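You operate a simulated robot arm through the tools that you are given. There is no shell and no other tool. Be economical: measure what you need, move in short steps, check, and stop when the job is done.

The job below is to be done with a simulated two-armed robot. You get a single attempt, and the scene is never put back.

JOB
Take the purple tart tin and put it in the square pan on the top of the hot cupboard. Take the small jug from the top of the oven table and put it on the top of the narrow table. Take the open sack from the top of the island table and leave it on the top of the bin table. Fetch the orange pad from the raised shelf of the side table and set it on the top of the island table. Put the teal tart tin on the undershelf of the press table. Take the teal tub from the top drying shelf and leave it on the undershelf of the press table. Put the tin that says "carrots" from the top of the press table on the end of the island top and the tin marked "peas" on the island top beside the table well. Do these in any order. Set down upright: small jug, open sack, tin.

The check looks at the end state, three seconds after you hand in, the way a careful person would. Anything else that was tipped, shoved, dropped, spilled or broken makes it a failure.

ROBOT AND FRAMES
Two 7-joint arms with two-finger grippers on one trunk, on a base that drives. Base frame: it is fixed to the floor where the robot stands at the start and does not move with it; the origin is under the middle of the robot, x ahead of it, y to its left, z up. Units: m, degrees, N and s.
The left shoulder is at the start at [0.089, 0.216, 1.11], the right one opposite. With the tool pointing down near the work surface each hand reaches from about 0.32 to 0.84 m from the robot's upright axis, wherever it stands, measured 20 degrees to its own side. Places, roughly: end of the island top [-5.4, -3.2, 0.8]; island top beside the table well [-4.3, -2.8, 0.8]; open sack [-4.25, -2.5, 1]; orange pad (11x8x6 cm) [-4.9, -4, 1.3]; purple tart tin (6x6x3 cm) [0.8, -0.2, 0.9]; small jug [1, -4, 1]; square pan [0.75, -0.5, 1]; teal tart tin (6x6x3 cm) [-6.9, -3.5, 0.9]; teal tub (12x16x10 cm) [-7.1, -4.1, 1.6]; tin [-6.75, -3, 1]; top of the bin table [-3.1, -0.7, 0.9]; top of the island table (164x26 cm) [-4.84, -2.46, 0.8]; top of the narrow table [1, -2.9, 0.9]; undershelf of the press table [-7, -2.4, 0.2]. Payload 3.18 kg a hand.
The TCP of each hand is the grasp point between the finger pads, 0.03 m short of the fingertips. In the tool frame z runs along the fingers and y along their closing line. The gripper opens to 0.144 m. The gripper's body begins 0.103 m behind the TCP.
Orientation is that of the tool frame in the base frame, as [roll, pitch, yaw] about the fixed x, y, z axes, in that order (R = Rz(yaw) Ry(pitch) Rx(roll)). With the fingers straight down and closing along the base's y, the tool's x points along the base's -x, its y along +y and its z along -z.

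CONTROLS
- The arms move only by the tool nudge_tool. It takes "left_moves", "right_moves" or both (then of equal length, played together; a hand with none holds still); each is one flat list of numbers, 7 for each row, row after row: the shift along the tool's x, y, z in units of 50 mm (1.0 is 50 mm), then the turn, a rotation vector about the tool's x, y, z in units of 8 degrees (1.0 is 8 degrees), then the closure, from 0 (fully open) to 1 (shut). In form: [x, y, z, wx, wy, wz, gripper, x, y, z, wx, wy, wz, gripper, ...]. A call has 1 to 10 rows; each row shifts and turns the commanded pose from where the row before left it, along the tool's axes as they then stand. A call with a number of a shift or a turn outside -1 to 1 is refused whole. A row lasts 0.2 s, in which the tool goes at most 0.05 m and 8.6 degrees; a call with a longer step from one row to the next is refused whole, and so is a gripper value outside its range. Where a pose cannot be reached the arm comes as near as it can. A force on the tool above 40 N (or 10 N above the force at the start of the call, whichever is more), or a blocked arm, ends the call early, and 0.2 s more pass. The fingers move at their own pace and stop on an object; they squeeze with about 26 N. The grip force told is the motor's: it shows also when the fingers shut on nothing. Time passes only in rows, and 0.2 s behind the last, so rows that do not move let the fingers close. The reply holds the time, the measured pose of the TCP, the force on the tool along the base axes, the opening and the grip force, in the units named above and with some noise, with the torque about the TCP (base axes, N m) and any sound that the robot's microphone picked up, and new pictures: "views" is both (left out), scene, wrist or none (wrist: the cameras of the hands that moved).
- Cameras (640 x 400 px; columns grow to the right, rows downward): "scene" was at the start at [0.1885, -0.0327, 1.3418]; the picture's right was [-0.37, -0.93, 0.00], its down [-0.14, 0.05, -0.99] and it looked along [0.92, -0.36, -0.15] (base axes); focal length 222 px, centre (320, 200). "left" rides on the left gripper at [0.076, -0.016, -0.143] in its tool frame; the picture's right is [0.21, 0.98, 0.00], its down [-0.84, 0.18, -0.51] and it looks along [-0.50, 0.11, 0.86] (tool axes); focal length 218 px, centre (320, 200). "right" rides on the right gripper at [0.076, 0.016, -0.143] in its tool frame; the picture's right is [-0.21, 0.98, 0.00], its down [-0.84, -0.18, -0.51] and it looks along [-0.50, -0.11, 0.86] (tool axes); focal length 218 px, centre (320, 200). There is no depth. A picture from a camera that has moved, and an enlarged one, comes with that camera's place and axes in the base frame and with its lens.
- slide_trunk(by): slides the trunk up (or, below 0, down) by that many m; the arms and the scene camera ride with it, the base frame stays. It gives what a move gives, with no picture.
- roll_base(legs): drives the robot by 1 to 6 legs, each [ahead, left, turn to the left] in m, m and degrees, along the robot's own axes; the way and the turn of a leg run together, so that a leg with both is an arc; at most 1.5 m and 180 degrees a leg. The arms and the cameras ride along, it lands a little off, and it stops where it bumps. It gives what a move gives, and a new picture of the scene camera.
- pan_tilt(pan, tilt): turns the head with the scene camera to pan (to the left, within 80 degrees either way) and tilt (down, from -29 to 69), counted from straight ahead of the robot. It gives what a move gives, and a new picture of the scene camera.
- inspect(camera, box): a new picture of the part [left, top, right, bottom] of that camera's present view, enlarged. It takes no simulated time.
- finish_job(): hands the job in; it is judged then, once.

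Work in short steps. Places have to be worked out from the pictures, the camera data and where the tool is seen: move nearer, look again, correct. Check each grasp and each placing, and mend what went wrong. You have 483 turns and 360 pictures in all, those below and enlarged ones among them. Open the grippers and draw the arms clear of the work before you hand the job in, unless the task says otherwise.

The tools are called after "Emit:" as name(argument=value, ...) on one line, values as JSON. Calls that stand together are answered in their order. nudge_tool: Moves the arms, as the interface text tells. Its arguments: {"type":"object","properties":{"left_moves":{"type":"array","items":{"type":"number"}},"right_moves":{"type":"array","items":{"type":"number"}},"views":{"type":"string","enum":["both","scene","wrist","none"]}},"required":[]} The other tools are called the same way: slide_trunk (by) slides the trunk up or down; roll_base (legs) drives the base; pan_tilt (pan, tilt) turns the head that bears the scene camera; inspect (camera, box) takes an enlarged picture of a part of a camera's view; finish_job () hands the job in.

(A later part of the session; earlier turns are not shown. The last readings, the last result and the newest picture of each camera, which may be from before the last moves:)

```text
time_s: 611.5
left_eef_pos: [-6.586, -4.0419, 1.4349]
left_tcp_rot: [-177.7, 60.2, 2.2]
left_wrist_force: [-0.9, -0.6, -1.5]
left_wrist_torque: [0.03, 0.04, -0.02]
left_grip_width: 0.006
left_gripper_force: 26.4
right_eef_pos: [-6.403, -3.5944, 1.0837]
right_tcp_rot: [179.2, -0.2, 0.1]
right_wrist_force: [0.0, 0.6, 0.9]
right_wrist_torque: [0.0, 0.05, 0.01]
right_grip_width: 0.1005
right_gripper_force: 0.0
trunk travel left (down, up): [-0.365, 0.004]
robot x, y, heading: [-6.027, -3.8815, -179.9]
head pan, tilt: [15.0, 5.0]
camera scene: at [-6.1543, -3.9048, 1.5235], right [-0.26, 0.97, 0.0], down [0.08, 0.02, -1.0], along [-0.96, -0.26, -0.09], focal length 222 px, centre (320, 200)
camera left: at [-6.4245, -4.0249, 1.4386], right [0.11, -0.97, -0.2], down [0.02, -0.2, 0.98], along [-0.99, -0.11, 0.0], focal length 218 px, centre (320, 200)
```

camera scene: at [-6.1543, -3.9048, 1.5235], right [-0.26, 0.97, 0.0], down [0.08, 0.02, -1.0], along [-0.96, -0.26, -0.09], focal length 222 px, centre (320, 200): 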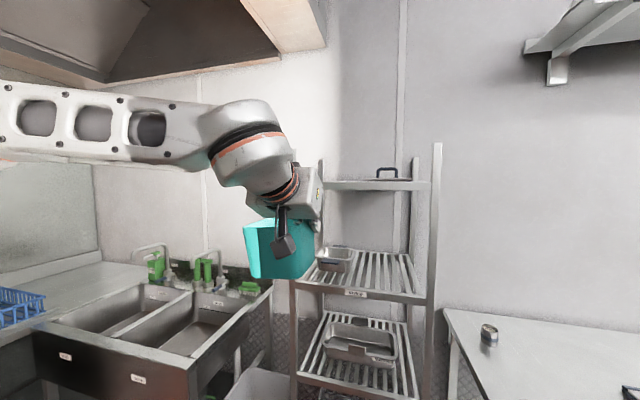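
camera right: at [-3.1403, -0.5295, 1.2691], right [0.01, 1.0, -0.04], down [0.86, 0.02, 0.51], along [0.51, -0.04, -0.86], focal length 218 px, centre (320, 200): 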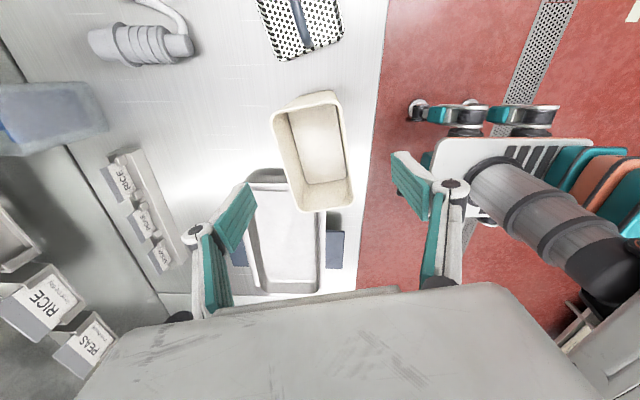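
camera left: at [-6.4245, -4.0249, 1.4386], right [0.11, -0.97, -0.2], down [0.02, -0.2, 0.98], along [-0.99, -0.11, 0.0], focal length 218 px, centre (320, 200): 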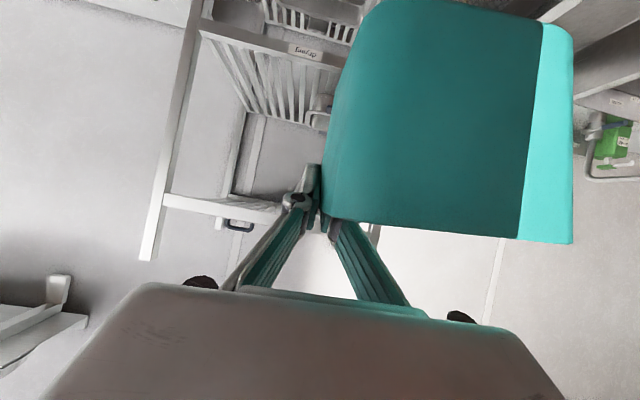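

Strafe north 2.38 m with the tub held high over the press table.

Emit:
roll_base(legs=[[0, -1.2, 0], [0, -1.18, 0], [-0.35, 0, 0]])

Emit:
pan_tilt(pan=5, tilt=40)

```text
time_s: 634.2
left_eef_pos: [-6.2238, -1.6755, 1.4336]
left_tcp_rot: [-177.8, 60.2, 1.5]
left_wrist_force: [0.3, 0.3, -0.9]
left_wrist_torque: [0.02, 0.01, -0.01]
left_grip_width: 0.0059
left_gripper_force: 26.0
right_eef_pos: [-6.038, -1.231, 1.0832]
right_tcp_rot: [179.3, -0.3, -0.3]
right_wrist_force: [0.1, 0.3, -0.2]
right_wrist_torque: [0.01, 0.03, 0.03]
right_grip_width: 0.1005
right_gripper_force: 0.1
trunk travel left (down, up): [-0.365, 0.004]
robot x, y, heading: [-5.6618, -1.5203, 179.7]
head pan, tilt: [15.0, 5.0]
camera scene: at [-5.791, -1.5411, 1.5235], right [-0.26, 0.97, 0.0], down [0.08, 0.02, -1.0], along [-0.96, -0.25, -0.09], focal length 222 px, centre (320, 200)
```

scene: 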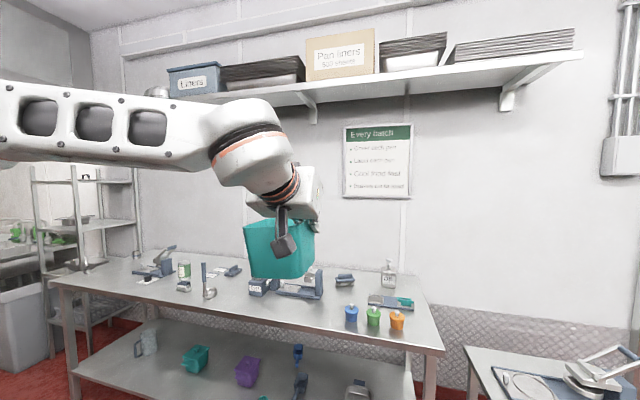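

```text
time_s: 635.3
left_eef_pos: [-6.224, -1.6764, 1.4325]
left_tcp_rot: [-177.9, 60.1, 1.5]
left_wrist_force: [-0.1, -0.1, -1.3]
left_wrist_torque: [0.01, 0.03, 0.02]
left_grip_width: 0.006
left_gripper_force: 26.5
right_eef_pos: [-6.0399, -1.2305, 1.0827]
right_tcp_rot: [179.3, -0.3, -0.2]
right_wrist_force: [0.0, 0.1, 0.2]
right_wrist_torque: [-0.04, 0.01, -0.02]
right_grip_width: 0.1006
right_gripper_force: 0.1
trunk travel left (down, up): [-0.365, 0.004]
robot x, y, heading: [-5.6613, -1.5138, 179.9]
head pan, tilt: [5.0, 40.0]
camera scene: at [-5.7872, -1.5248, 1.4677], right [-0.08, 1.0, 0.0], down [0.64, 0.05, -0.77], along [-0.76, -0.06, -0.64], focal length 222 px, centre (320, 200)
```

scene: 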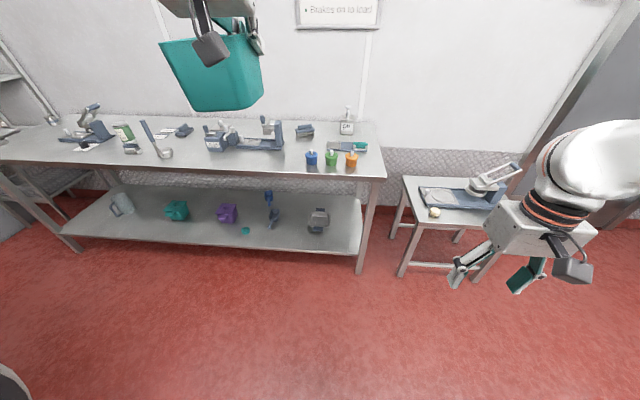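

Lower the trunk fully, keeping the hands in front of the table.

Emit:
slide_trunk(by=-0.2)

Emit:
slide_trunk(by=-0.16)

Emit:
nudge_tool(left_moves=[0, 0, 0, 0, 0, 0, 1], views="both")

```text
time_s: 637.4
left_eef_pos: [-6.2225, -1.6757, 1.2346]
left_tcp_rot: [-177.9, 60.3, 1.5]
left_wrist_force: [0.3, 0.5, 0.0]
left_wrist_torque: [0.07, -0.01, 0.04]
left_grip_width: 0.006
left_gripper_force: 26.2
right_eef_pos: [-6.0399, -1.231, 0.8831]
right_tcp_rot: [179.3, -0.3, -0.3]
right_wrist_force: [0.4, 0.1, 0.3]
right_wrist_torque: [-0.03, 0.01, -0.02]
right_grip_width: 0.1009
right_gripper_force: 0.1
trunk travel left (down, up): [-0.165, 0.204]
robot x, y, heading: [-5.6612, -1.5177, 179.9]
head pan, tilt: [5.0, 40.0]
```

```text
time_s: 639.3
left_eef_pos: [-6.2372, -1.6754, 1.0573]
left_tcp_rot: [-178.0, 57.4, 1.2]
left_wrist_force: [1.3, 0.1, -1.1]
left_wrist_torque: [0.06, -0.04, -0.02]
left_grip_width: 0.006
left_gripper_force: 26.0
right_eef_pos: [-5.984, -1.2311, 0.5988]
right_tcp_rot: [179.4, -33.4, -0.2]
right_wrist_force: [-0.8, 0.2, 0.2]
right_wrist_torque: [0.0, 0.02, -0.03]
right_grip_width: 0.1008
right_gripper_force: 0.0
trunk travel left (down, up): [-0.005, 0.364]
robot x, y, heading: [-5.664, -1.5196, 179.9]
head pan, tilt: [5.0, 40.0]
```

```text
time_s: 639.7
left_eef_pos: [-6.2379, -1.6749, 1.0554]
left_tcp_rot: [-178.0, 57.4, 1.3]
left_wrist_force: [0.0, 0.5, -0.6]
left_wrist_torque: [0.04, 0.01, -0.01]
left_grip_width: 0.006
left_gripper_force: 25.8
right_eef_pos: [-5.9836, -1.2306, 0.5968]
right_tcp_rot: [179.4, -33.4, -0.5]
right_wrist_force: [0.0, 0.3, -1.1]
right_wrist_torque: [-0.01, 0.0, 0.01]
right_grip_width: 0.1009
right_gripper_force: 0.1
trunk travel left (down, up): [-0.005, 0.364]
robot x, y, heading: [-5.6646, -1.5188, 179.8]
head pan, tilt: [5.0, 40.0]
camera scene: at [-6.0335, -1.5226, 1.0601], right [-0.07, 1.0, 0.0], down [0.64, 0.04, -0.77], along [-0.77, -0.05, -0.64], focal length 222 px, centre (320, 200)
camera left: at [-6.0773, -1.66, 1.0686], right [0.11, -0.98, -0.19], down [-0.03, -0.2, 0.98], along [-0.99, -0.1, -0.05], focal length 218 px, centre (320, 200)
```

scene: 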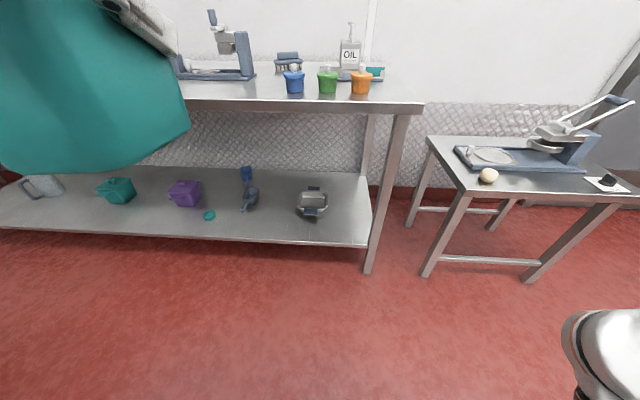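
left: 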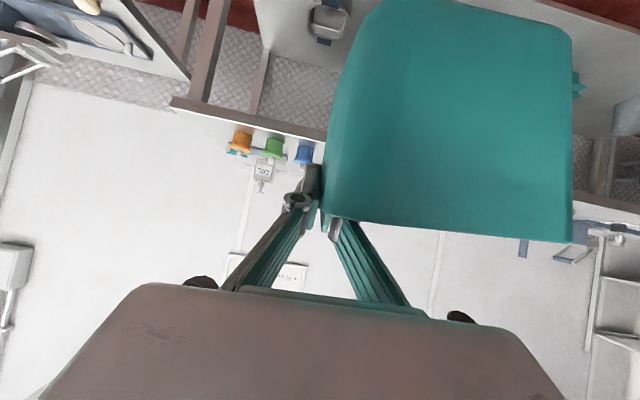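

Lower the tub in front of the table.

Emit:
nudge_tool(left_moves=[0.75, 0, 0.55, 0, 0, 0, 1, 0.75, 0, 0.55, 0, 0, 0, 1, 0.75, 0, 0.55, 0, 0, 0, 1, 0.75, 0, 0.55, 0, 0, 0, 1, 0.75, 0, 0.55, 0, 0, 0, 1, 0.75, 0, 0.55, 0, 0, 0, 1, 0.75, 0, 0.55, 0, 0, 0, 1, 0.75, 0, 0.55, 0, 0, 0, 1, 0.75, 0, 0.55, 0, 0, 0, 1], views="scene")

```text
time_s: 641.7
left_eef_pos: [-6.2823, -1.6372, 0.7539]
left_tcp_rot: [-179.8, 52.6, 1.3]
left_wrist_force: [-0.4, 0.3, -1.1]
left_wrist_torque: [0.04, 0.04, -0.02]
left_grip_width: 0.0059
left_gripper_force: 25.5
left hand out of reach, approached as far as the arm can: row 3, 4, 5, 6, 7, 8, 9
right_eef_pos: [-5.9835, -1.2299, 0.5985]
right_tcp_rot: [179.4, -33.6, -0.4]
right_wrist_force: [0.3, 0.1, 0.6]
right_wrist_torque: [0.02, 0.0, -0.04]
right_grip_width: 0.1008
right_gripper_force: 0.1
trunk travel left (down, up): [-0.005, 0.364]
robot x, y, heading: [-5.6649, -1.5167, 179.8]
head pan, tilt: [5.0, 40.0]
camera scene: at [-6.0333, -1.5239, 1.0593], right [-0.08, 1.0, 0.0], down [0.64, 0.05, -0.77], along [-0.76, -0.06, -0.64], focal length 222 px, centre (320, 200)
```

scene: 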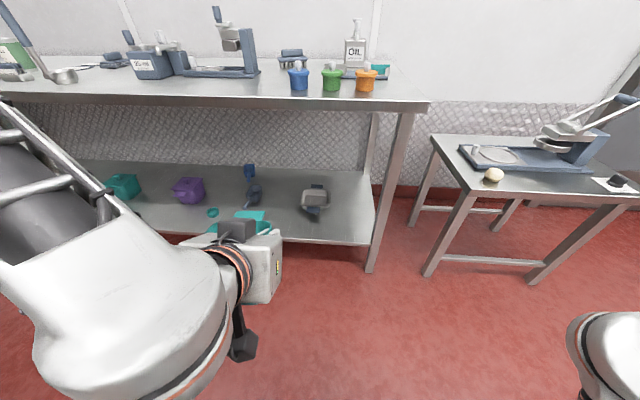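

Extend forward, then down, as worked before.

Emit:
nudge_tool(left_moves=[-0.58, 0.15, 0.75, 0, 0, 0, 1, -0.58, 0.15, 0.75, 0, 0, 0, 1, -0.58, 0.15, 0.75, 0, 0, 0, 1, -0.3, 0.15, 0.85, 0, 0, 0, 1, 0.75, 0, 0.58, 0, 0, 0, 1, 0.75, 0, 0.58, 0, 0, 0, 1, 0.75, 0, 0.58, 0, 0, 0, 1, 0.75, 0, 0.58, 0, 0, 0, 1], views="both")

```text
time_s: 643.5
left_eef_pos: [-6.4962, -1.632, 0.5833]
left_tcp_rot: [-179.9, 53.0, 1.3]
left_wrist_force: [-0.2, -0.3, -0.9]
left_wrist_torque: [0.04, 0.01, -0.02]
left_grip_width: 0.0062
left_gripper_force: 25.3
left hand out of reach, approached as far as the arm can: row 1, 6, 7, 8
right_eef_pos: [-5.9846, -1.2317, 0.5983]
right_tcp_rot: [179.5, -33.7, -0.4]
right_wrist_force: [0.2, 0.1, -0.6]
right_wrist_torque: [0.01, -0.02, -0.04]
right_grip_width: 0.1009
right_gripper_force: 0.1
trunk travel left (down, up): [-0.005, 0.364]
robot x, y, heading: [-5.6652, -1.5165, 179.8]
head pan, tilt: [5.0, 40.0]
camera scene: at [-6.0341, -1.5242, 1.0588], right [-0.08, 1.0, 0.0], down [0.64, 0.05, -0.77], along [-0.76, -0.06, -0.64], focal length 222 px, centre (320, 200)
camera left: at [-6.3379, -1.6129, 0.6083], right [0.15, -0.97, -0.17], down [-0.1, -0.18, 0.98], along [-0.98, -0.13, -0.12], focal length 218 px, centre (320, 200)
```

scene: 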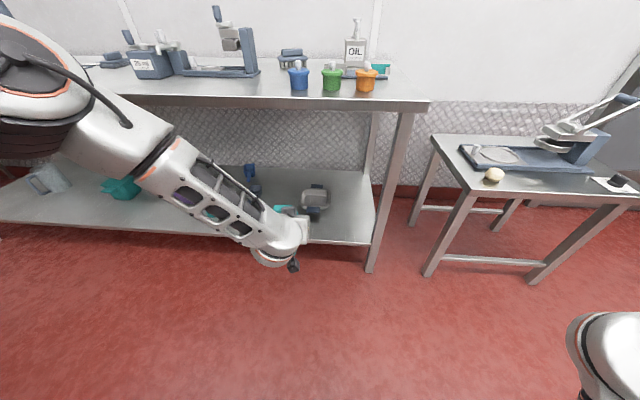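
left: 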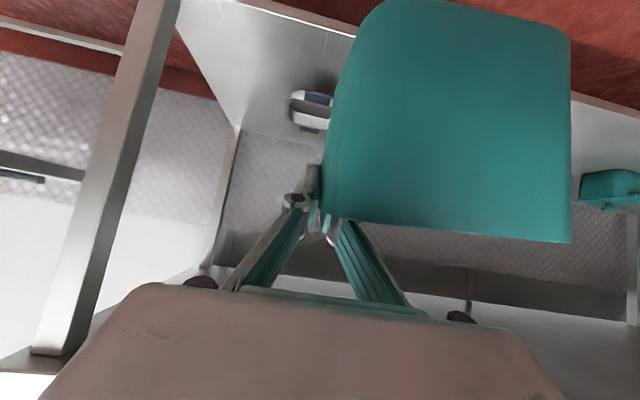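

I shift outward to the left and continue down.

Emit:
nudge_tool(left_moves=[0, 0.9, 0, 0, 0, 0, 1, 0, 0.9, 0, 0, 0, 0, 1, 0.6, 0.3, 0.5, 0, 0, 0, 1, 0.75, 0, 0.58, 0, 0, 0, 1, 0.75, 0, 0.58, 0, 0, 0, 1, 0.75, 0, 0.58, 0, 0, 0, 1], views="both")

```text
time_s: 644.9
left_eef_pos: [-6.5378, -1.6717, 0.5022]
left_tcp_rot: [178.5, 50.0, 0.9]
left_wrist_force: [1.4, 0.2, -0.9]
left_wrist_torque: [0.04, -0.03, 0.0]
left_grip_width: 0.0061
left_gripper_force: 26.0
left hand out of reach, approached as far as the arm can: row 1, 2, 3, 4, 5, 6
right_eef_pos: [-5.9834, -1.2316, 0.5986]
right_tcp_rot: [179.4, -33.5, -0.4]
right_wrist_force: [-0.7, 0.2, -0.2]
right_wrist_torque: [0.02, -0.02, -0.02]
right_grip_width: 0.1008
right_gripper_force: 0.0
trunk travel left (down, up): [-0.005, 0.364]
robot x, y, heading: [-5.6653, -1.5198, 179.8]
head pan, tilt: [5.0, 40.0]
camera scene: at [-6.0339, -1.5241, 1.0589], right [-0.08, 1.0, 0.0], down [0.64, 0.05, -0.77], along [-0.76, -0.06, -0.64], focal length 222 px, centre (320, 200)
camera left: at [-6.3809, -1.648, 0.5359], right [0.17, -0.97, -0.14], down [-0.15, -0.17, 0.97], along [-0.97, -0.15, -0.17], focal length 218 px, centre (320, 200)
```

scene: 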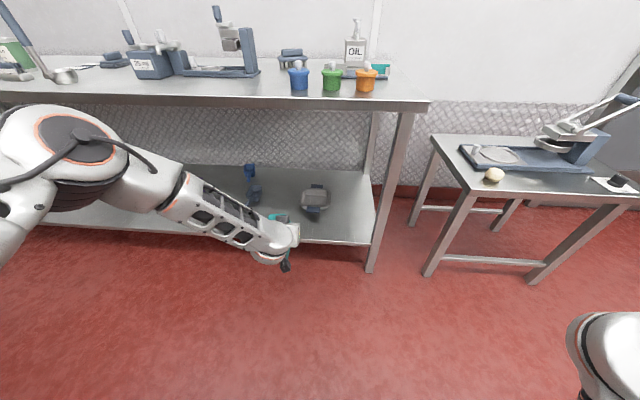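
left: 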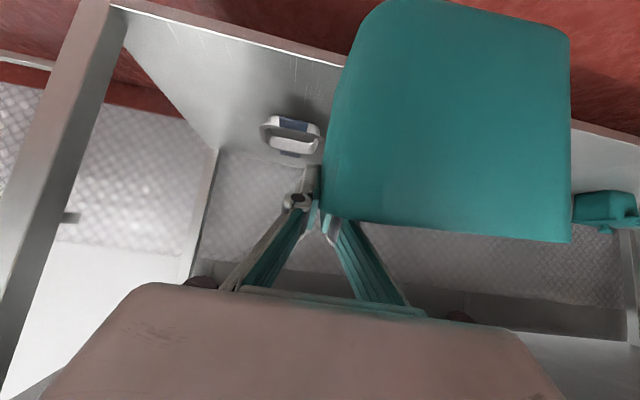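

Emit:
nudge_tool(left_moves=[-0.5, 0.3, 0.7, 0, 0, 0, 1, -0.5, 0.3, 0.7, 0, 0, 0, 1, 0.75, 0, 0.6, 0, 0, 0, 1, 0.75, 0, 0.6, 0, 0, 0, 1, 0.75, 0, 0.6, 0, 0, 0, 1], views="both")

```text
time_s: 646.1
left_eef_pos: [-6.6218, -1.704, 0.3556]
left_tcp_rot: [179.3, 51.4, 1.3]
left_wrist_force: [-0.1, -0.7, -1.4]
left_wrist_torque: [0.07, -0.05, -0.07]
left_grip_width: 0.0059
left_gripper_force: 25.9
right_eef_pos: [-5.9841, -1.2317, 0.597]
right_tcp_rot: [179.2, -33.7, -0.5]
right_wrist_force: [-0.1, -0.1, -0.1]
right_wrist_torque: [-0.03, -0.03, 0.0]
right_grip_width: 0.1009
right_gripper_force: 0.1
trunk travel left (down, up): [-0.005, 0.364]
robot x, y, heading: [-5.6642, -1.5187, 179.9]
head pan, tilt: [5.0, 40.0]
camera scene: at [-6.034, -1.5238, 1.0588], right [-0.08, 1.0, 0.0], down [0.64, 0.05, -0.77], along [-0.76, -0.06, -0.64], focal length 222 px, centre (320, 200)
camera left: at [-6.463, -1.6819, 0.3842], right [0.16, -0.97, -0.16], down [-0.12, -0.18, 0.98], along [-0.98, -0.14, -0.15], focal length 218 px, centre (320, 200)
```

scene: 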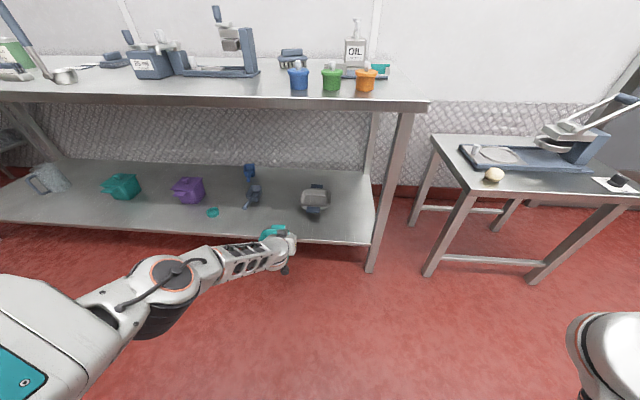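
left: 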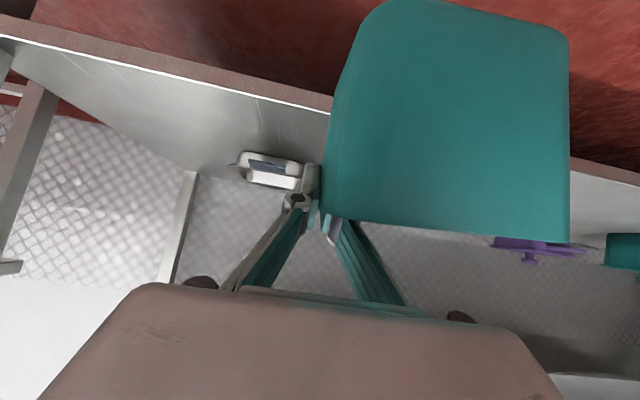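

Low enough. I raise 5 cm to clear the shelf's lip, strafe 7 cm left, then drive ahead 0.2 m.

Emit:
nudge_tool(left_moves=[-0.8, 0, -0.5, 0, 0, 0, 1], views="none")

Emit:
roll_base(legs=[[0, 0.08, 0], [0.18, 0, 0]])

Emit:
inspect(camera="left", box=[0, 0, 640, 400])

```text
time_s: 646.5
left_eef_pos: [-6.6269, -1.7034, 0.4053]
left_tcp_rot: [179.4, 51.4, 1.4]
left_wrist_force: [0.4, -0.4, -0.9]
left_wrist_torque: [0.0, 0.07, 0.0]
left_grip_width: 0.0055
left_gripper_force: 25.9
right_eef_pos: [-5.9822, -1.2309, 0.5986]
right_tcp_rot: [179.5, -33.5, -0.4]
right_wrist_force: [1.0, 0.4, -0.1]
right_wrist_torque: [-0.04, 0.0, 0.02]
right_grip_width: 0.1009
right_gripper_force: 0.1
trunk travel left (down, up): [-0.005, 0.364]
robot x, y, heading: [-5.6622, -1.519, 179.9]
head pan, tilt: [5.0, 40.0]
```

```text
time_s: 648.9
left_eef_pos: [-6.8083, -1.7823, 0.4033]
left_tcp_rot: [179.4, 51.5, 1.3]
left_wrist_force: [-0.3, -0.7, -1.3]
left_wrist_torque: [0.05, 0.07, 0.01]
left_grip_width: 0.0059
left_gripper_force: 26.4
right_eef_pos: [-6.1636, -1.3102, 0.5973]
right_tcp_rot: [179.4, -33.7, -0.5]
right_wrist_force: [-0.3, -0.1, 0.2]
right_wrist_torque: [-0.02, -0.04, 0.01]
right_grip_width: 0.101
right_gripper_force: 0.0
trunk travel left (down, up): [-0.005, 0.364]
robot x, y, heading: [-5.8438, -1.5944, 179.9]
head pan, tilt: [5.0, 40.0]
camera scene: at [-6.2142, -1.6026, 1.0591], right [-0.08, 1.0, 0.0], down [0.64, 0.05, -0.77], along [-0.76, -0.06, -0.64], focal length 222 px, centre (320, 200)
```

scene: 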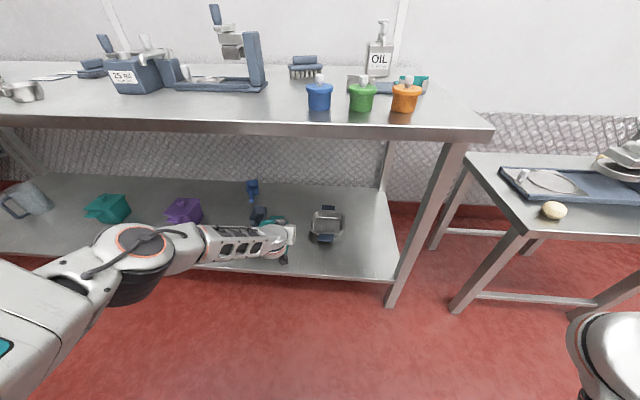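

```text
1.00 times, centred on (320, 200) of left (not enlarged: the box is as wide or as high as the picture)
camera zoom: at [-6.6507, -1.7606, 0.4322], right [0.16, -0.97, -0.16], down [-0.12, -0.18, 0.98], along [-0.98, -0.14, -0.15], focal length 218 px, centre (320, 200)
```

zoom: 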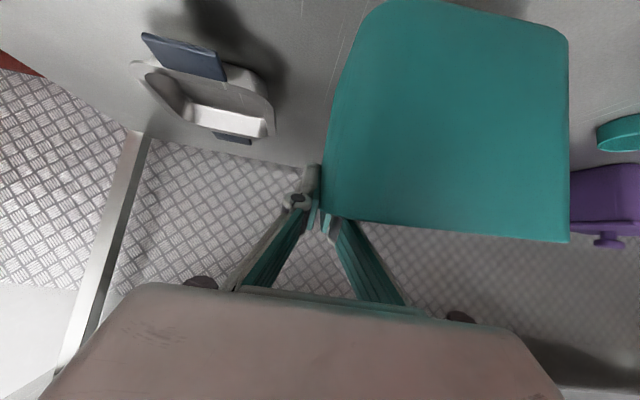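

Drive 4 cm more, then lower to the shelf.

Emit:
roll_base(legs=[[0.04, 0, 0]])

Emit:
nudge_tool(left_moves=[0.45, 0, 0.4, 0, 0, 0, 1, 0.2, 0, 0.18, 0, 0, 0, 1, 0.1, 0, 0.1, 0, 0, 0, 1], views="wrist")

```text
time_s: 649.8
left_eef_pos: [-6.8484, -1.7828, 0.4027]
left_tcp_rot: [179.4, 51.5, 1.3]
left_wrist_force: [0.0, 1.0, -0.9]
left_wrist_torque: [0.03, -0.02, 0.01]
left_grip_width: 0.0059
left_gripper_force: 26.0
right_eef_pos: [-6.2033, -1.3105, 0.5963]
right_tcp_rot: [179.4, -33.6, -0.5]
right_wrist_force: [0.0, -0.6, -0.5]
right_wrist_torque: [0.03, -0.02, 0.01]
right_grip_width: 0.1007
right_gripper_force: 0.0
trunk travel left (down, up): [-0.005, 0.364]
robot x, y, heading: [-5.8837, -1.602, 179.6]
head pan, tilt: [5.0, 40.0]
camera scene: at [-6.2539, -1.6025, 1.0591], right [-0.08, 1.0, 0.0], down [0.64, 0.05, -0.77], along [-0.76, -0.06, -0.64], focal length 222 px, centre (320, 200)
```

scene: 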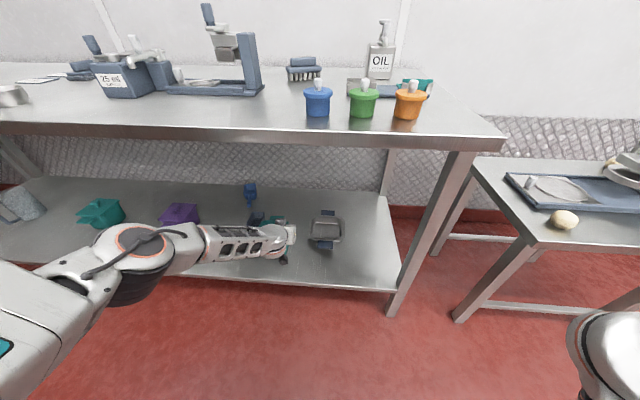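

```text
time_s: 650.6
left_eef_pos: [-6.8494, -1.7865, 0.354]
left_tcp_rot: [179.4, 51.4, 1.3]
left_wrist_force: [-0.4, -0.5, -0.9]
left_wrist_torque: [0.08, 0.03, 0.04]
left_grip_width: 0.0058
left_gripper_force: 25.7
left hand out of reach, approached as far as the arm can: row 3
right_eef_pos: [-6.2018, -1.3105, 0.5979]
right_tcp_rot: [179.3, -33.7, -0.4]
right_wrist_force: [-0.3, -0.2, -0.1]
right_wrist_torque: [-0.01, 0.02, -0.01]
right_grip_width: 0.1009
right_gripper_force: 0.1
trunk travel left (down, up): [-0.005, 0.364]
robot x, y, heading: [-5.881, -1.5997, 179.5]
head pan, tilt: [5.0, 40.0]
camera left: at [-6.6913, -1.7642, 0.3835], right [0.16, -0.97, -0.16], down [-0.12, -0.18, 0.98], along [-0.98, -0.14, -0.15], focal length 218 px, centre (320, 200)
```

left: 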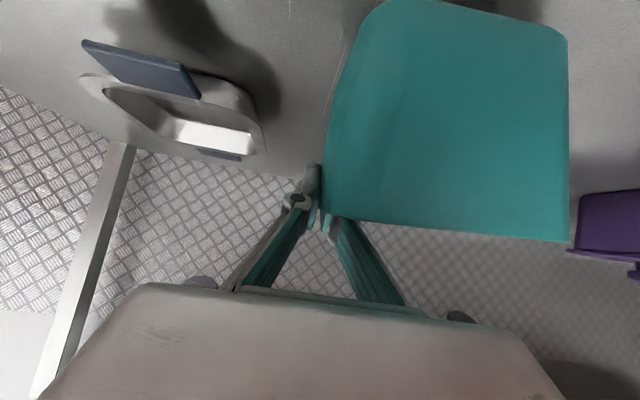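

Emit:
nudge_tool(left_moves=[0.15, 0, 0.06, 0, 0, 0, 1, 0.15, 0, 0.06, 0, 0, 0, 1, 0.15, 0, 0.06, 0, 0, 0, 1], views="none")

```text
time_s: 651.4
left_eef_pos: [-6.8385, -1.7905, 0.3386]
left_tcp_rot: [179.4, 51.5, 1.3]
left_wrist_force: [-1.0, 0.1, 0.0]
left_wrist_torque: [-0.04, 0.07, 0.0]
left_grip_width: 0.006
left_gripper_force: 25.9
left hand out of reach, approached as far as the arm can: row 2, 3
right_eef_pos: [-6.2026, -1.3091, 0.5981]
right_tcp_rot: [179.5, -33.6, -0.4]
right_wrist_force: [-0.7, -1.3, 0.1]
right_wrist_torque: [0.02, 0.0, 0.0]
right_grip_width: 0.1008
right_gripper_force: 0.0
trunk travel left (down, up): [-0.005, 0.364]
robot x, y, heading: [-5.8849, -1.6013, 180.0]
head pan, tilt: [5.0, 40.0]
```

Emit:
nudge_tool(left_moves=[0.2, 0, 0.03, 0, 0, 0, 1, 0.2, 0, 0.03, 0, 0, 0, 1], views="both")

```text
time_s: 652.0
left_eef_pos: [-6.8301, -1.7896, 0.3313]
left_tcp_rot: [179.2, 52.0, 1.2]
left_wrist_force: [-5.9, 1.1, 17.4]
left_wrist_torque: [-0.67, 0.86, -0.28]
left_grip_width: 0.0061
left_gripper_force: 26.2
left hand out of reach, approached as far as the arm can: row 2
right_eef_pos: [-6.2032, -1.3098, 0.5991]
right_tcp_rot: [179.3, -33.4, -0.4]
right_wrist_force: [-0.4, -0.1, -0.7]
right_wrist_torque: [0.03, -0.01, 0.01]
right_grip_width: 0.1007
right_gripper_force: 0.1
trunk travel left (down, up): [-0.005, 0.364]
robot x, y, heading: [-5.8818, -1.5992, 179.7]
head pan, tilt: [5.0, 40.0]
camera scene: at [-6.2515, -1.602, 1.0608], right [-0.08, 1.0, 0.0], down [0.64, 0.05, -0.77], along [-0.76, -0.06, -0.64], focal length 222 px, centre (320, 200)
camera left: at [-6.6721, -1.7677, 0.3594], right [0.16, -0.97, -0.16], down [-0.11, -0.18, 0.98], along [-0.98, -0.14, -0.14], focal length 218 px, centre (320, 200)
```

scene: 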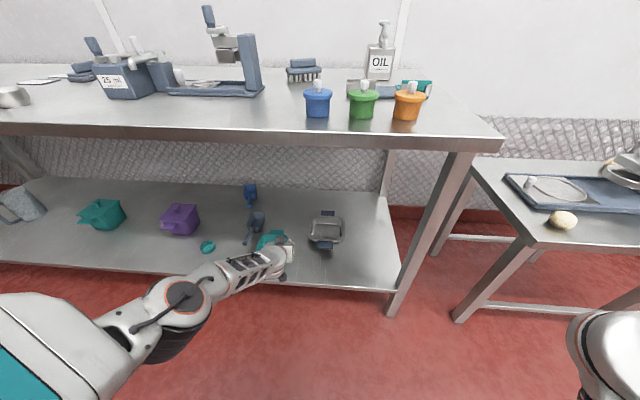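
left: 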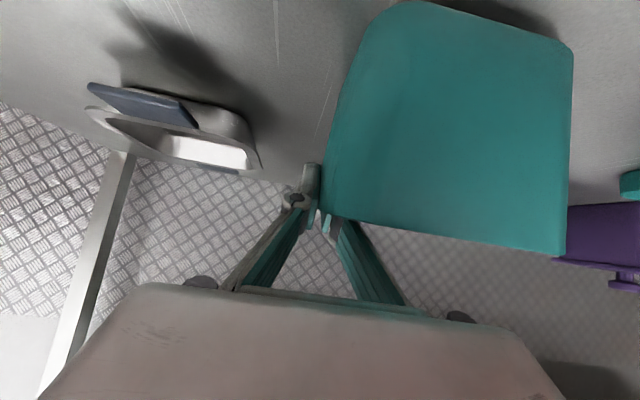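

Resting on the shelf, well inside its edge. I open and withdraw along the tool axis.

Emit:
nudge_tool(left_moves=[-0.1, 0, -0.05, 0, 0, 0, 1, 0, 0, 0, 0, 0, 0, 0.65, 0, 0, 0, 0, 0, 0, 0.65], views="wrist")

```text
time_s: 652.8
left_eef_pos: [-6.8264, -1.7905, 0.33]
left_tcp_rot: [179.4, 51.4, 1.3]
left_wrist_force: [-0.5, -0.3, -0.8]
left_wrist_torque: [0.02, 0.01, 0.0]
left_grip_width: 0.0503
left_gripper_force: 0.1
right_eef_pos: [-6.2035, -1.31, 0.5976]
right_tcp_rot: [179.4, -33.6, -0.4]
right_wrist_force: [-0.7, -0.2, -0.1]
right_wrist_torque: [0.01, 0.03, -0.02]
right_grip_width: 0.1008
right_gripper_force: 0.0
trunk travel left (down, up): [-0.005, 0.364]
robot x, y, heading: [-5.88, -1.6, 179.7]
head pan, tilt: [5.0, 40.0]
camera left: at [-6.6689, -1.7675, 0.358], right [0.16, -0.97, -0.16], down [-0.12, -0.18, 0.98], along [-0.98, -0.14, -0.15], focal length 218 px, centre (320, 200)
```

left: 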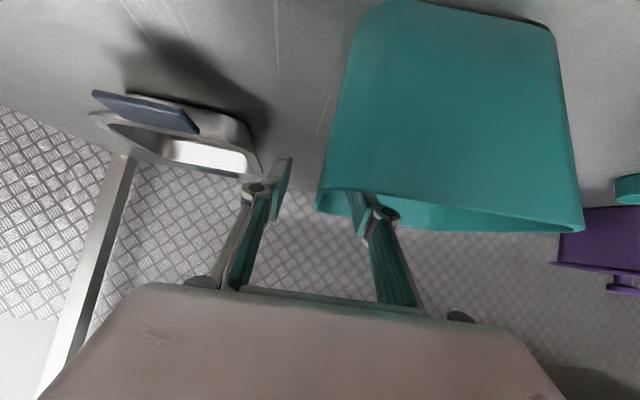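

The tub stands level. I raise the hand 7 cm out of it, then back the base away.

Emit:
nudge_tool(left_moves=[-0.6, 0, -0.5, 0, 0, 0, 0.65, -0.6, 0, -0.5, 0, 0, 0, 0.65], views="wrist")

Emit:
roll_base(legs=[[-0.3, 0, 0]])

```text
time_s: 653.4
left_eef_pos: [-6.8261, -1.789, 0.4101]
left_tcp_rot: [179.2, 51.3, 1.4]
left_wrist_force: [1.1, -0.5, -0.4]
left_wrist_torque: [-0.02, 0.03, 0.0]
left_grip_width: 0.0506
left_gripper_force: 0.0
right_eef_pos: [-6.2027, -1.3099, 0.599]
right_tcp_rot: [179.4, -33.6, -0.4]
right_wrist_force: [0.4, 0.6, 0.6]
right_wrist_torque: [0.0, 0.03, 0.02]
right_grip_width: 0.1008
right_gripper_force: 0.0
trunk travel left (down, up): [-0.005, 0.364]
robot x, y, heading: [-5.8846, -1.6001, 179.5]
head pan, tilt: [5.0, 40.0]
camera left: at [-6.6682, -1.7671, 0.4396], right [0.16, -0.97, -0.15], down [-0.12, -0.18, 0.98], along [-0.98, -0.14, -0.15], focal length 218 px, centre (320, 200)
```

left: 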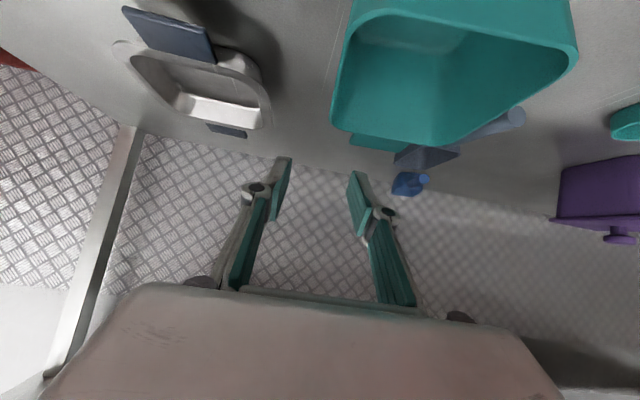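

```text
time_s: 655.5
left_eef_pos: [-6.5279, -1.788, 0.4102]
left_tcp_rot: [179.3, 51.4, 1.3]
left_wrist_force: [0.3, 0.7, 0.6]
left_wrist_torque: [-0.01, -0.01, 0.0]
left_grip_width: 0.0506
left_gripper_force: 0.0
right_eef_pos: [-5.9035, -1.3106, 0.5978]
right_tcp_rot: [179.4, -33.6, -0.4]
right_wrist_force: [-0.4, -0.1, -0.3]
right_wrist_torque: [0.04, 0.01, 0.0]
right_grip_width: 0.1006
right_gripper_force: 0.1
trunk travel left (down, up): [-0.005, 0.364]
robot x, y, heading: [-5.5858, -1.5956, 179.8]
head pan, tilt: [5.0, 40.0]
camera scene: at [-5.9547, -1.6035, 1.0595], right [-0.08, 1.0, 0.0], down [0.64, 0.05, -0.77], along [-0.76, -0.06, -0.64], focal length 222 px, centre (320, 200)
```

scene: 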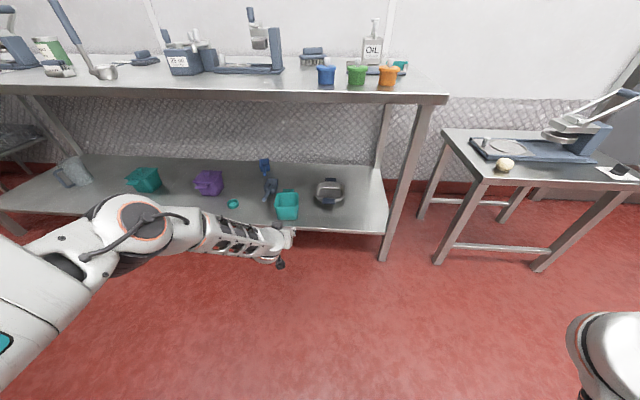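

Both teal things are on the undershelf. Now raise the trunk and bring the arms back to a travel posture.

Emit:
slide_trunk(by=0.2)

Emit:
nudge_tool(left_moves=[-0.8, 0, -0.5, 0, 0, 0, 0.4, -0.8, 0, -0.5, 0, 0, 0, 0.4, -0.8, 0, -0.5, 0, 0, 0, 0.4, -0.8, 0, -0.5, 0, 0, 0, 0.4, -0.8, 0, -0.5, 0, 0, 0, 0.4, -0.8, 0, -0.5, 0, 0, 0, 0.4, 0.4, 0, -0.3, 0, 0.9, 0, 0.4, 0.4, 0, -0.3, 0, 0.9, 0, 0.4], views="none")

Emit:
slide_trunk(by=0.12)

Emit:
nudge_tool(right_moves=[0, 0, 0, 0, -1, 0, 0.3, 0, 0, 0, 0, -1, 0, 0.3, 0, 0, 0, 0, -1, 0, 0.3, 0, 0, -0.6, 0, -1, 0, 0.3, 0, 0, -0.6, 0, 0, 0, 0.3], views="scene")

```text
time_s: 657.6
left_eef_pos: [-6.5876, -1.7893, 0.9519]
left_tcp_rot: [-178.7, 73.5, 3.1]
left_wrist_force: [-0.7, -0.7, 0.0]
left_wrist_torque: [-0.01, 0.03, 0.05]
left_grip_width: 0.05
left_gripper_force: 0.0
right_eef_pos: [-5.9047, -1.3118, 0.7973]
right_tcp_rot: [179.3, -33.6, -0.4]
right_wrist_force: [-0.4, 0.0, 0.1]
right_wrist_torque: [0.01, -0.05, -0.02]
right_grip_width: 0.1008
right_gripper_force: 0.0
trunk travel left (down, up): [-0.205, 0.164]
robot x, y, heading: [-5.5864, -1.5998, 179.7]
head pan, tilt: [5.0, 40.0]
```

```text
time_s: 659.4
left_eef_pos: [-6.4688, -1.7865, 1.201]
left_tcp_rot: [-179.3, 59.2, 2.4]
left_wrist_force: [0.8, -0.8, 0.3]
left_wrist_torque: [0.05, -0.04, -0.01]
left_grip_width: 0.0866
left_gripper_force: 0.1
right_eef_pos: [-5.9045, -1.3101, 0.7977]
right_tcp_rot: [179.4, -33.5, -0.3]
right_wrist_force: [-0.1, -0.1, -0.2]
right_wrist_torque: [0.0, 0.03, 0.01]
right_grip_width: 0.1008
right_gripper_force: 0.1
trunk travel left (down, up): [-0.205, 0.164]
robot x, y, heading: [-5.582, -1.6005, 179.6]
head pan, tilt: [5.0, 40.0]
```

```text
time_s: 660.9
left_eef_pos: [-6.4698, -1.7872, 1.3181]
left_tcp_rot: [-179.2, 59.2, 2.6]
left_wrist_force: [-0.1, 0.8, -0.8]
left_wrist_torque: [0.02, 0.01, -0.02]
left_grip_width: 0.0864
left_gripper_force: 0.2
right_eef_pos: [-5.9045, -1.3103, 0.9181]
right_tcp_rot: [179.4, -33.6, -0.4]
right_wrist_force: [-0.7, -0.1, 0.2]
right_wrist_torque: [0.03, -0.01, -0.01]
right_grip_width: 0.1007
right_gripper_force: 0.1
trunk travel left (down, up): [-0.325, 0.044]
robot x, y, heading: [-5.5811, -1.599, 179.6]
head pan, tilt: [5.0, 40.0]
```

```text
time_s: 662.1
left_eef_pos: [-6.4684, -1.7881, 1.3208]
left_tcp_rot: [-179.2, 59.3, 2.4]
left_wrist_force: [-0.1, 0.0, 0.3]
left_wrist_torque: [-0.01, -0.02, 0.02]
left_grip_width: 0.0864
left_gripper_force: 0.1
right_eef_pos: [-5.9097, -1.3091, 0.9794]
right_tcp_rot: [179.5, -1.6, -0.8]
right_wrist_force: [0.1, -0.3, 0.7]
right_wrist_torque: [0.01, 0.03, 0.0]
right_grip_width: 0.1008
right_gripper_force: 0.0
trunk travel left (down, up): [-0.325, 0.044]
robot x, y, heading: [-5.5865, -1.5965, 180.0]
head pan, tilt: [5.0, 40.0]
camera scene: at [-5.7087, -1.6048, 1.4285], right [-0.08, 1.0, 0.0], down [0.64, 0.05, -0.77], along [-0.76, -0.06, -0.64], focal length 222 px, centre (320, 200)
```

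scene: 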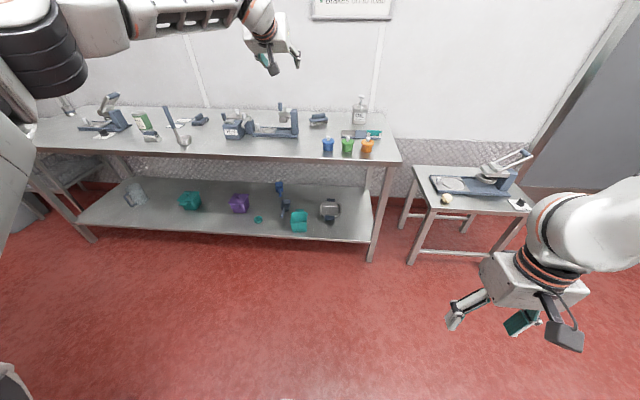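

All fine there. Retract and straighten the left hand, then head to the side table's west end.

Emit:
nudge_tool(left_moves=[0.5, 0, -0.8, 0, 0, 0, 0.4, 0.5, 0, -0.8, 0, 0, 0, 0.4, 0.5, 0, -0.8, 0, 0, 0, 0.4, 0.5, 0, -0.8, 0, 0, 0, 0.4, 0.5, 0, -0.8, 0, 0, 0, 0.4, 0.3, 0, -0.5, 0, 0.9, 0, 0.4, 0, 0, 0, 0, 0.9, 0, 0.4, 0, 0, 0, 0, 0.9, 0, 0.4, 0, 0, 0, 0, 0.9, 0, 0.4, 0, 0, 0, 0, 0.9, 0, 0.4], views="none")

Emit:
roll_base(legs=[[0.5, 0, 0], [0, 1.1, 0], [0, 0.6, 0]])

Emit:
pan_tilt(pan=80, tilt=15)

```text
time_s: 664.3
left_eef_pos: [-6.206, -1.7785, 1.314]
left_tcp_rot: [-179.6, 23.2, 1.9]
left_wrist_force: [1.0, 0.4, -0.5]
left_wrist_torque: [-0.01, -0.02, 0.01]
left_grip_width: 0.0864
left_gripper_force: 0.1
right_eef_pos: [-5.91, -1.3095, 0.9784]
right_tcp_rot: [179.4, -1.6, -0.9]
right_wrist_force: [-0.2, -0.4, -0.5]
right_wrist_torque: [-0.02, -0.02, -0.02]
right_grip_width: 0.1009
right_gripper_force: 0.0
trunk travel left (down, up): [-0.325, 0.044]
robot x, y, heading: [-5.5818, -1.6027, 179.6]
head pan, tilt: [5.0, 40.0]
```

```text
time_s: 682.2
left_eef_pos: [-6.7134, -3.4796, 1.3142]
left_tcp_rot: [-179.6, 23.3, 2.0]
left_wrist_force: [-0.4, 0.1, 0.7]
left_wrist_torque: [0.03, 0.02, 0.02]
left_grip_width: 0.0864
left_gripper_force: 0.0
right_eef_pos: [-6.4191, -3.0111, 0.9774]
right_tcp_rot: [179.5, -1.6, -0.7]
right_wrist_force: [-0.5, 0.3, -0.1]
right_wrist_torque: [-0.02, -0.02, 0.03]
right_grip_width: 0.1009
right_gripper_force: 0.0
trunk travel left (down, up): [-0.325, 0.044]
robot x, y, heading: [-6.0933, -3.3008, 179.7]
head pan, tilt: [5.0, 40.0]
camera scene: at [-6.2184, -3.3056, 1.4284], right [-0.08, 1.0, 0.0], down [0.64, 0.05, -0.77], along [-0.76, -0.06, -0.64], focal length 222 px, centre (320, 200)
```

scene: 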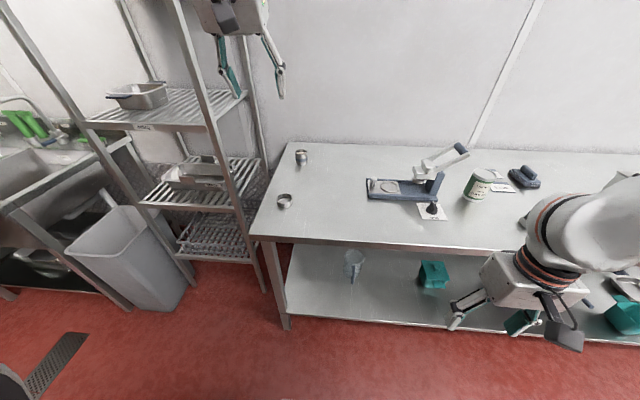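

```text
time_s: 683.6
left_eef_pos: [-6.7148, -3.4802, 1.3138]
left_tcp_rot: [-179.6, 23.3, 2.1]
left_wrist_force: [0.7, 1.5, 0.1]
left_wrist_torque: [-0.01, -0.01, 0.01]
left_grip_width: 0.0865
left_gripper_force: 0.1
right_eef_pos: [-6.4198, -3.0118, 0.9779]
right_tcp_rot: [179.5, -1.6, -0.7]
right_wrist_force: [0.3, 0.0, 0.5]
right_wrist_torque: [-0.01, 0.04, 0.01]
right_grip_width: 0.1007
right_gripper_force: 0.1
trunk travel left (down, up): [-0.325, 0.044]
robot x, y, heading: [-6.0931, -3.2988, 179.5]
head pan, tilt: [80.0, 15.0]
camera scene: at [-6.1503, -3.3903, 1.468], right [-0.98, 0.18, 0.0], down [0.05, 0.26, -0.97], along [-0.17, -0.95, -0.26], focal length 222 px, centre (320, 200)
```

scene: 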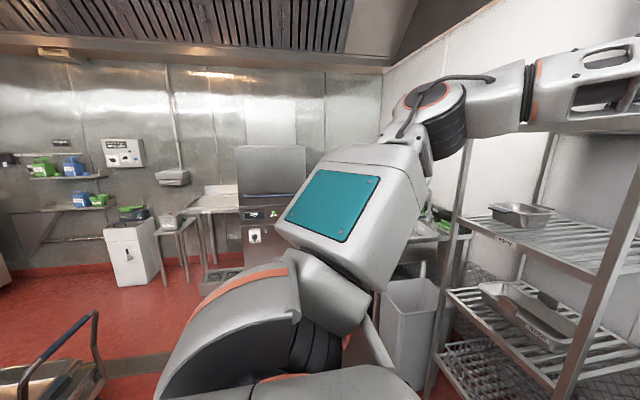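

The south area is free. I turn left 180° to face east and look at the side table.

Emit:
roll_base(legs=[[0, 0, 90], [0, 0, 90]])

Emit:
pan_tilt(pan=-30, tilt=12)

```text
time_s: 691.7
left_eef_pos: [-5.4717, -3.1268, 1.3141]
left_tcp_rot: [-179.5, 23.3, -178.6]
left_wrist_force: [0.3, -0.9, -0.3]
left_wrist_torque: [0.01, 0.0, 0.02]
left_grip_width: 0.0863
left_gripper_force: 0.0
right_eef_pos: [-5.7715, -3.5928, 0.9796]
right_tcp_rot: [179.4, -1.6, 178.6]
right_wrist_force: [-0.3, -0.2, 0.7]
right_wrist_torque: [-0.02, -0.01, -0.02]
right_grip_width: 0.1007
right_gripper_force: 0.0
trunk travel left (down, up): [-0.325, 0.044]
robot x, y, heading: [-6.0956, -3.2998, -0.8]
head pan, tilt: [80.0, 15.0]
camera scene: at [-6.0352, -3.2072, 1.468], right [0.98, -0.19, 0.0], down [-0.05, -0.25, -0.97], along [0.18, 0.95, -0.26], focal length 222 px, centre (320, 200)
```

scene: 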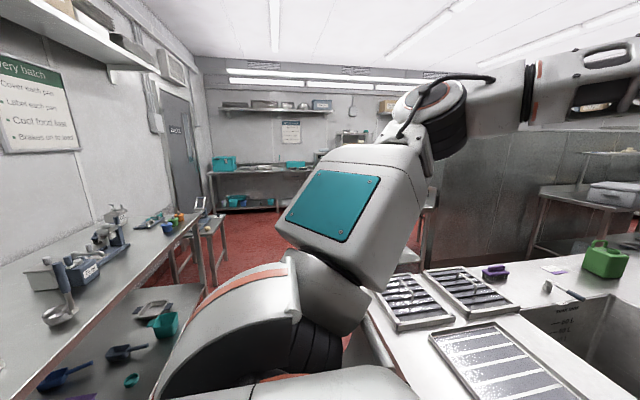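

```text
time_s: 693.5
left_eef_pos: [-5.4716, -3.1276, 1.3149]
left_tcp_rot: [-179.6, 23.3, -178.6]
left_wrist_force: [-0.6, 0.0, 0.1]
left_wrist_torque: [0.0, -0.01, 0.04]
left_grip_width: 0.0862
left_gripper_force: 0.0
right_eef_pos: [-5.771, -3.5927, 0.9792]
right_tcp_rot: [179.5, -1.6, 178.7]
right_wrist_force: [-0.1, 0.5, 0.4]
right_wrist_torque: [-0.05, 0.0, 0.02]
right_grip_width: 0.1009
right_gripper_force: 0.0
trunk travel left (down, up): [-0.325, 0.044]
robot x, y, heading: [-6.093, -3.3014, -1.0]
head pan, tilt: [-30.0, 12.0]
camera scene: at [-5.9728, -3.3468, 1.4729], right [-0.51, -0.86, 0.0], down [-0.18, 0.11, -0.98], along [0.84, -0.5, -0.21], focal length 222 px, centre (320, 200)
```

scene: 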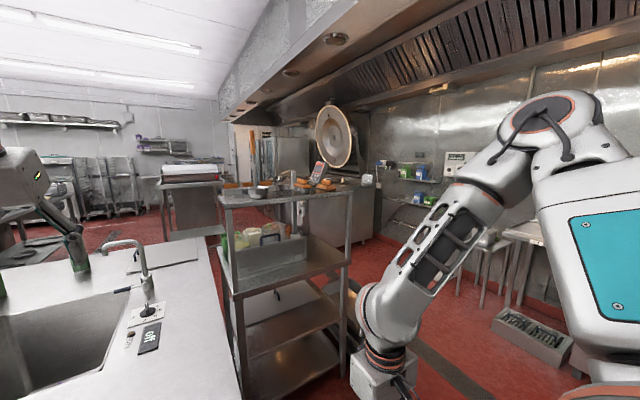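

Zoom on the raised shelf with the orange things.

Emit:
inspect(camera="scene", box=[200, 130, 380, 250])

```text
3.33 times, centred on (290, 190) of scene
camera zoom: at [-5.9728, -3.3468, 1.4729], right [-0.51, -0.86, 0.0], down [-0.18, 0.11, -0.98], along [0.84, -0.5, -0.21], focal length 740 px, centre (420, 233)
```

zoom: 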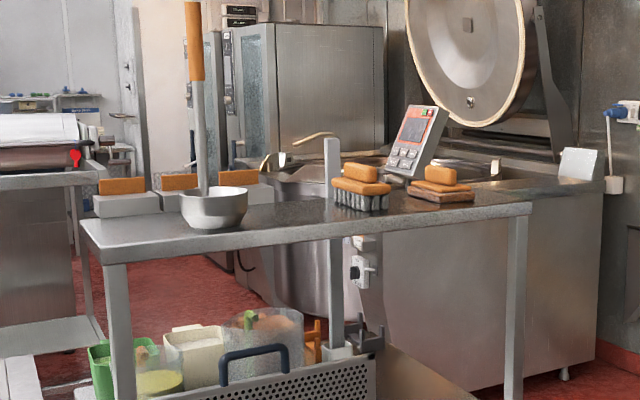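

Two candidates: a bristle brush at ≈[-4.90, -3.87] and a flat orange-topped scouring pad at ≈[-4.97, -3.98]. The pad matches the stated place. I retract the left hand and move to view it closer.

Emit:
nudge_tool(left_moves=[0.88, 0, -0.37, 0, 0, 0, 0.4, 0.88, 0, -0.37, 0, 0, 0, 0.4, 0.88, 0, -0.37, 0, 0, 0, 0.4, 0.88, 0, -0.37, 0, 0, 0, 0.4], views="none")

Emit:
roll_base(legs=[[0, -0.5, 1.0], [0.25, 0, 0]])

Emit:
pan_tilt(pan=-10, tilt=15)

```text
time_s: 694.5
left_eef_pos: [-5.6634, -3.1313, 1.3134]
left_tcp_rot: [-179.6, 23.4, -178.5]
left_wrist_force: [-0.5, -1.0, -0.1]
left_wrist_torque: [-0.01, -0.02, 0.03]
left_grip_width: 0.0866
left_gripper_force: 0.0
right_eef_pos: [-5.7724, -3.5936, 0.9783]
right_tcp_rot: [179.6, -1.5, 178.6]
right_wrist_force: [-0.4, -0.8, 0.1]
right_wrist_torque: [0.0, -0.01, -0.03]
right_grip_width: 0.1006
right_gripper_force: 0.1
trunk travel left (down, up): [-0.325, 0.044]
robot x, y, heading: [-6.0922, -3.3023, -0.9]
head pan, tilt: [-30.0, 12.0]
```

```text
time_s: 700.9
left_eef_pos: [-5.4173, -3.6194, 1.3142]
left_tcp_rot: [-179.5, 23.2, -177.3]
left_wrist_force: [0.6, 0.0, 0.0]
left_wrist_torque: [0.02, 0.03, -0.02]
left_grip_width: 0.0866
left_gripper_force: 0.1
right_eef_pos: [-5.5148, -4.0828, 0.9779]
right_tcp_rot: [179.5, -1.6, 179.9]
right_wrist_force: [0.2, -1.0, -1.0]
right_wrist_torque: [-0.02, 0.03, -0.02]
right_grip_width: 0.1008
right_gripper_force: 0.3
trunk travel left (down, up): [-0.325, 0.044]
robot x, y, heading: [-5.8441, -3.7952, 0.5]
head pan, tilt: [-30.0, 12.0]
camera scene: at [-5.722, -3.8418, 1.4728], right [-0.49, -0.87, 0.0], down [-0.18, 0.1, -0.98], along [0.85, -0.48, -0.21], focal length 222 px, centre (320, 200)
```

scene: 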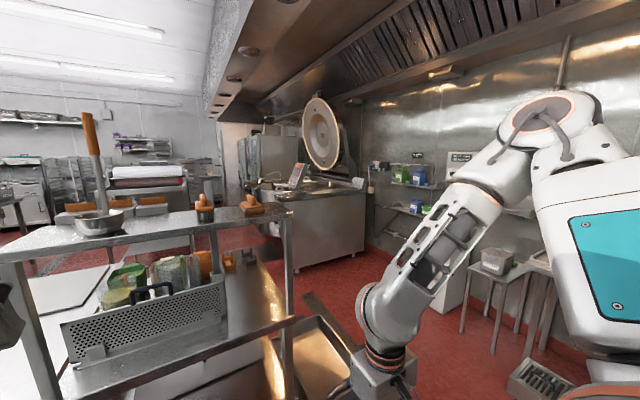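

```text
time_s: 701.7
left_eef_pos: [-5.4174, -3.6181, 1.3129]
left_tcp_rot: [-179.6, 23.3, -177.4]
left_wrist_force: [-0.4, 0.2, -0.4]
left_wrist_torque: [0.03, -0.02, -0.02]
left_grip_width: 0.0863
left_gripper_force: 0.1
right_eef_pos: [-5.5164, -4.0818, 0.9785]
right_tcp_rot: [179.5, -1.6, 179.9]
right_wrist_force: [0.3, -0.6, -0.7]
right_wrist_torque: [0.02, -0.01, 0.05]
right_grip_width: 0.1011
right_gripper_force: 0.1
trunk travel left (down, up): [-0.325, 0.044]
robot x, y, heading: [-5.8452, -3.7971, 0.5]
head pan, tilt: [-10.0, 15.0]
camera scene: at [-5.712, -3.8114, 1.468], right [-0.17, -0.99, 0.0], down [-0.25, 0.04, -0.97], along [0.95, -0.16, -0.26], focal length 222 px, centre (320, 200)
```

scene: 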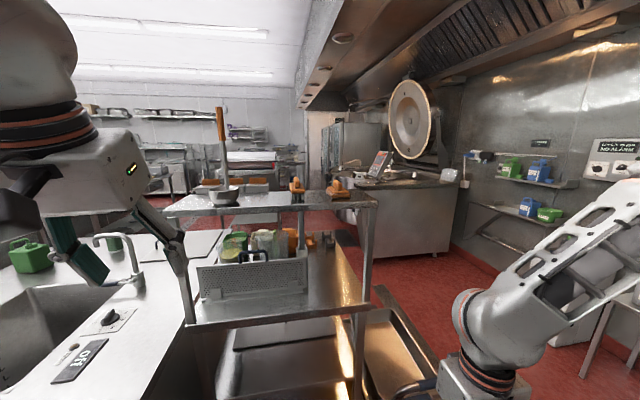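

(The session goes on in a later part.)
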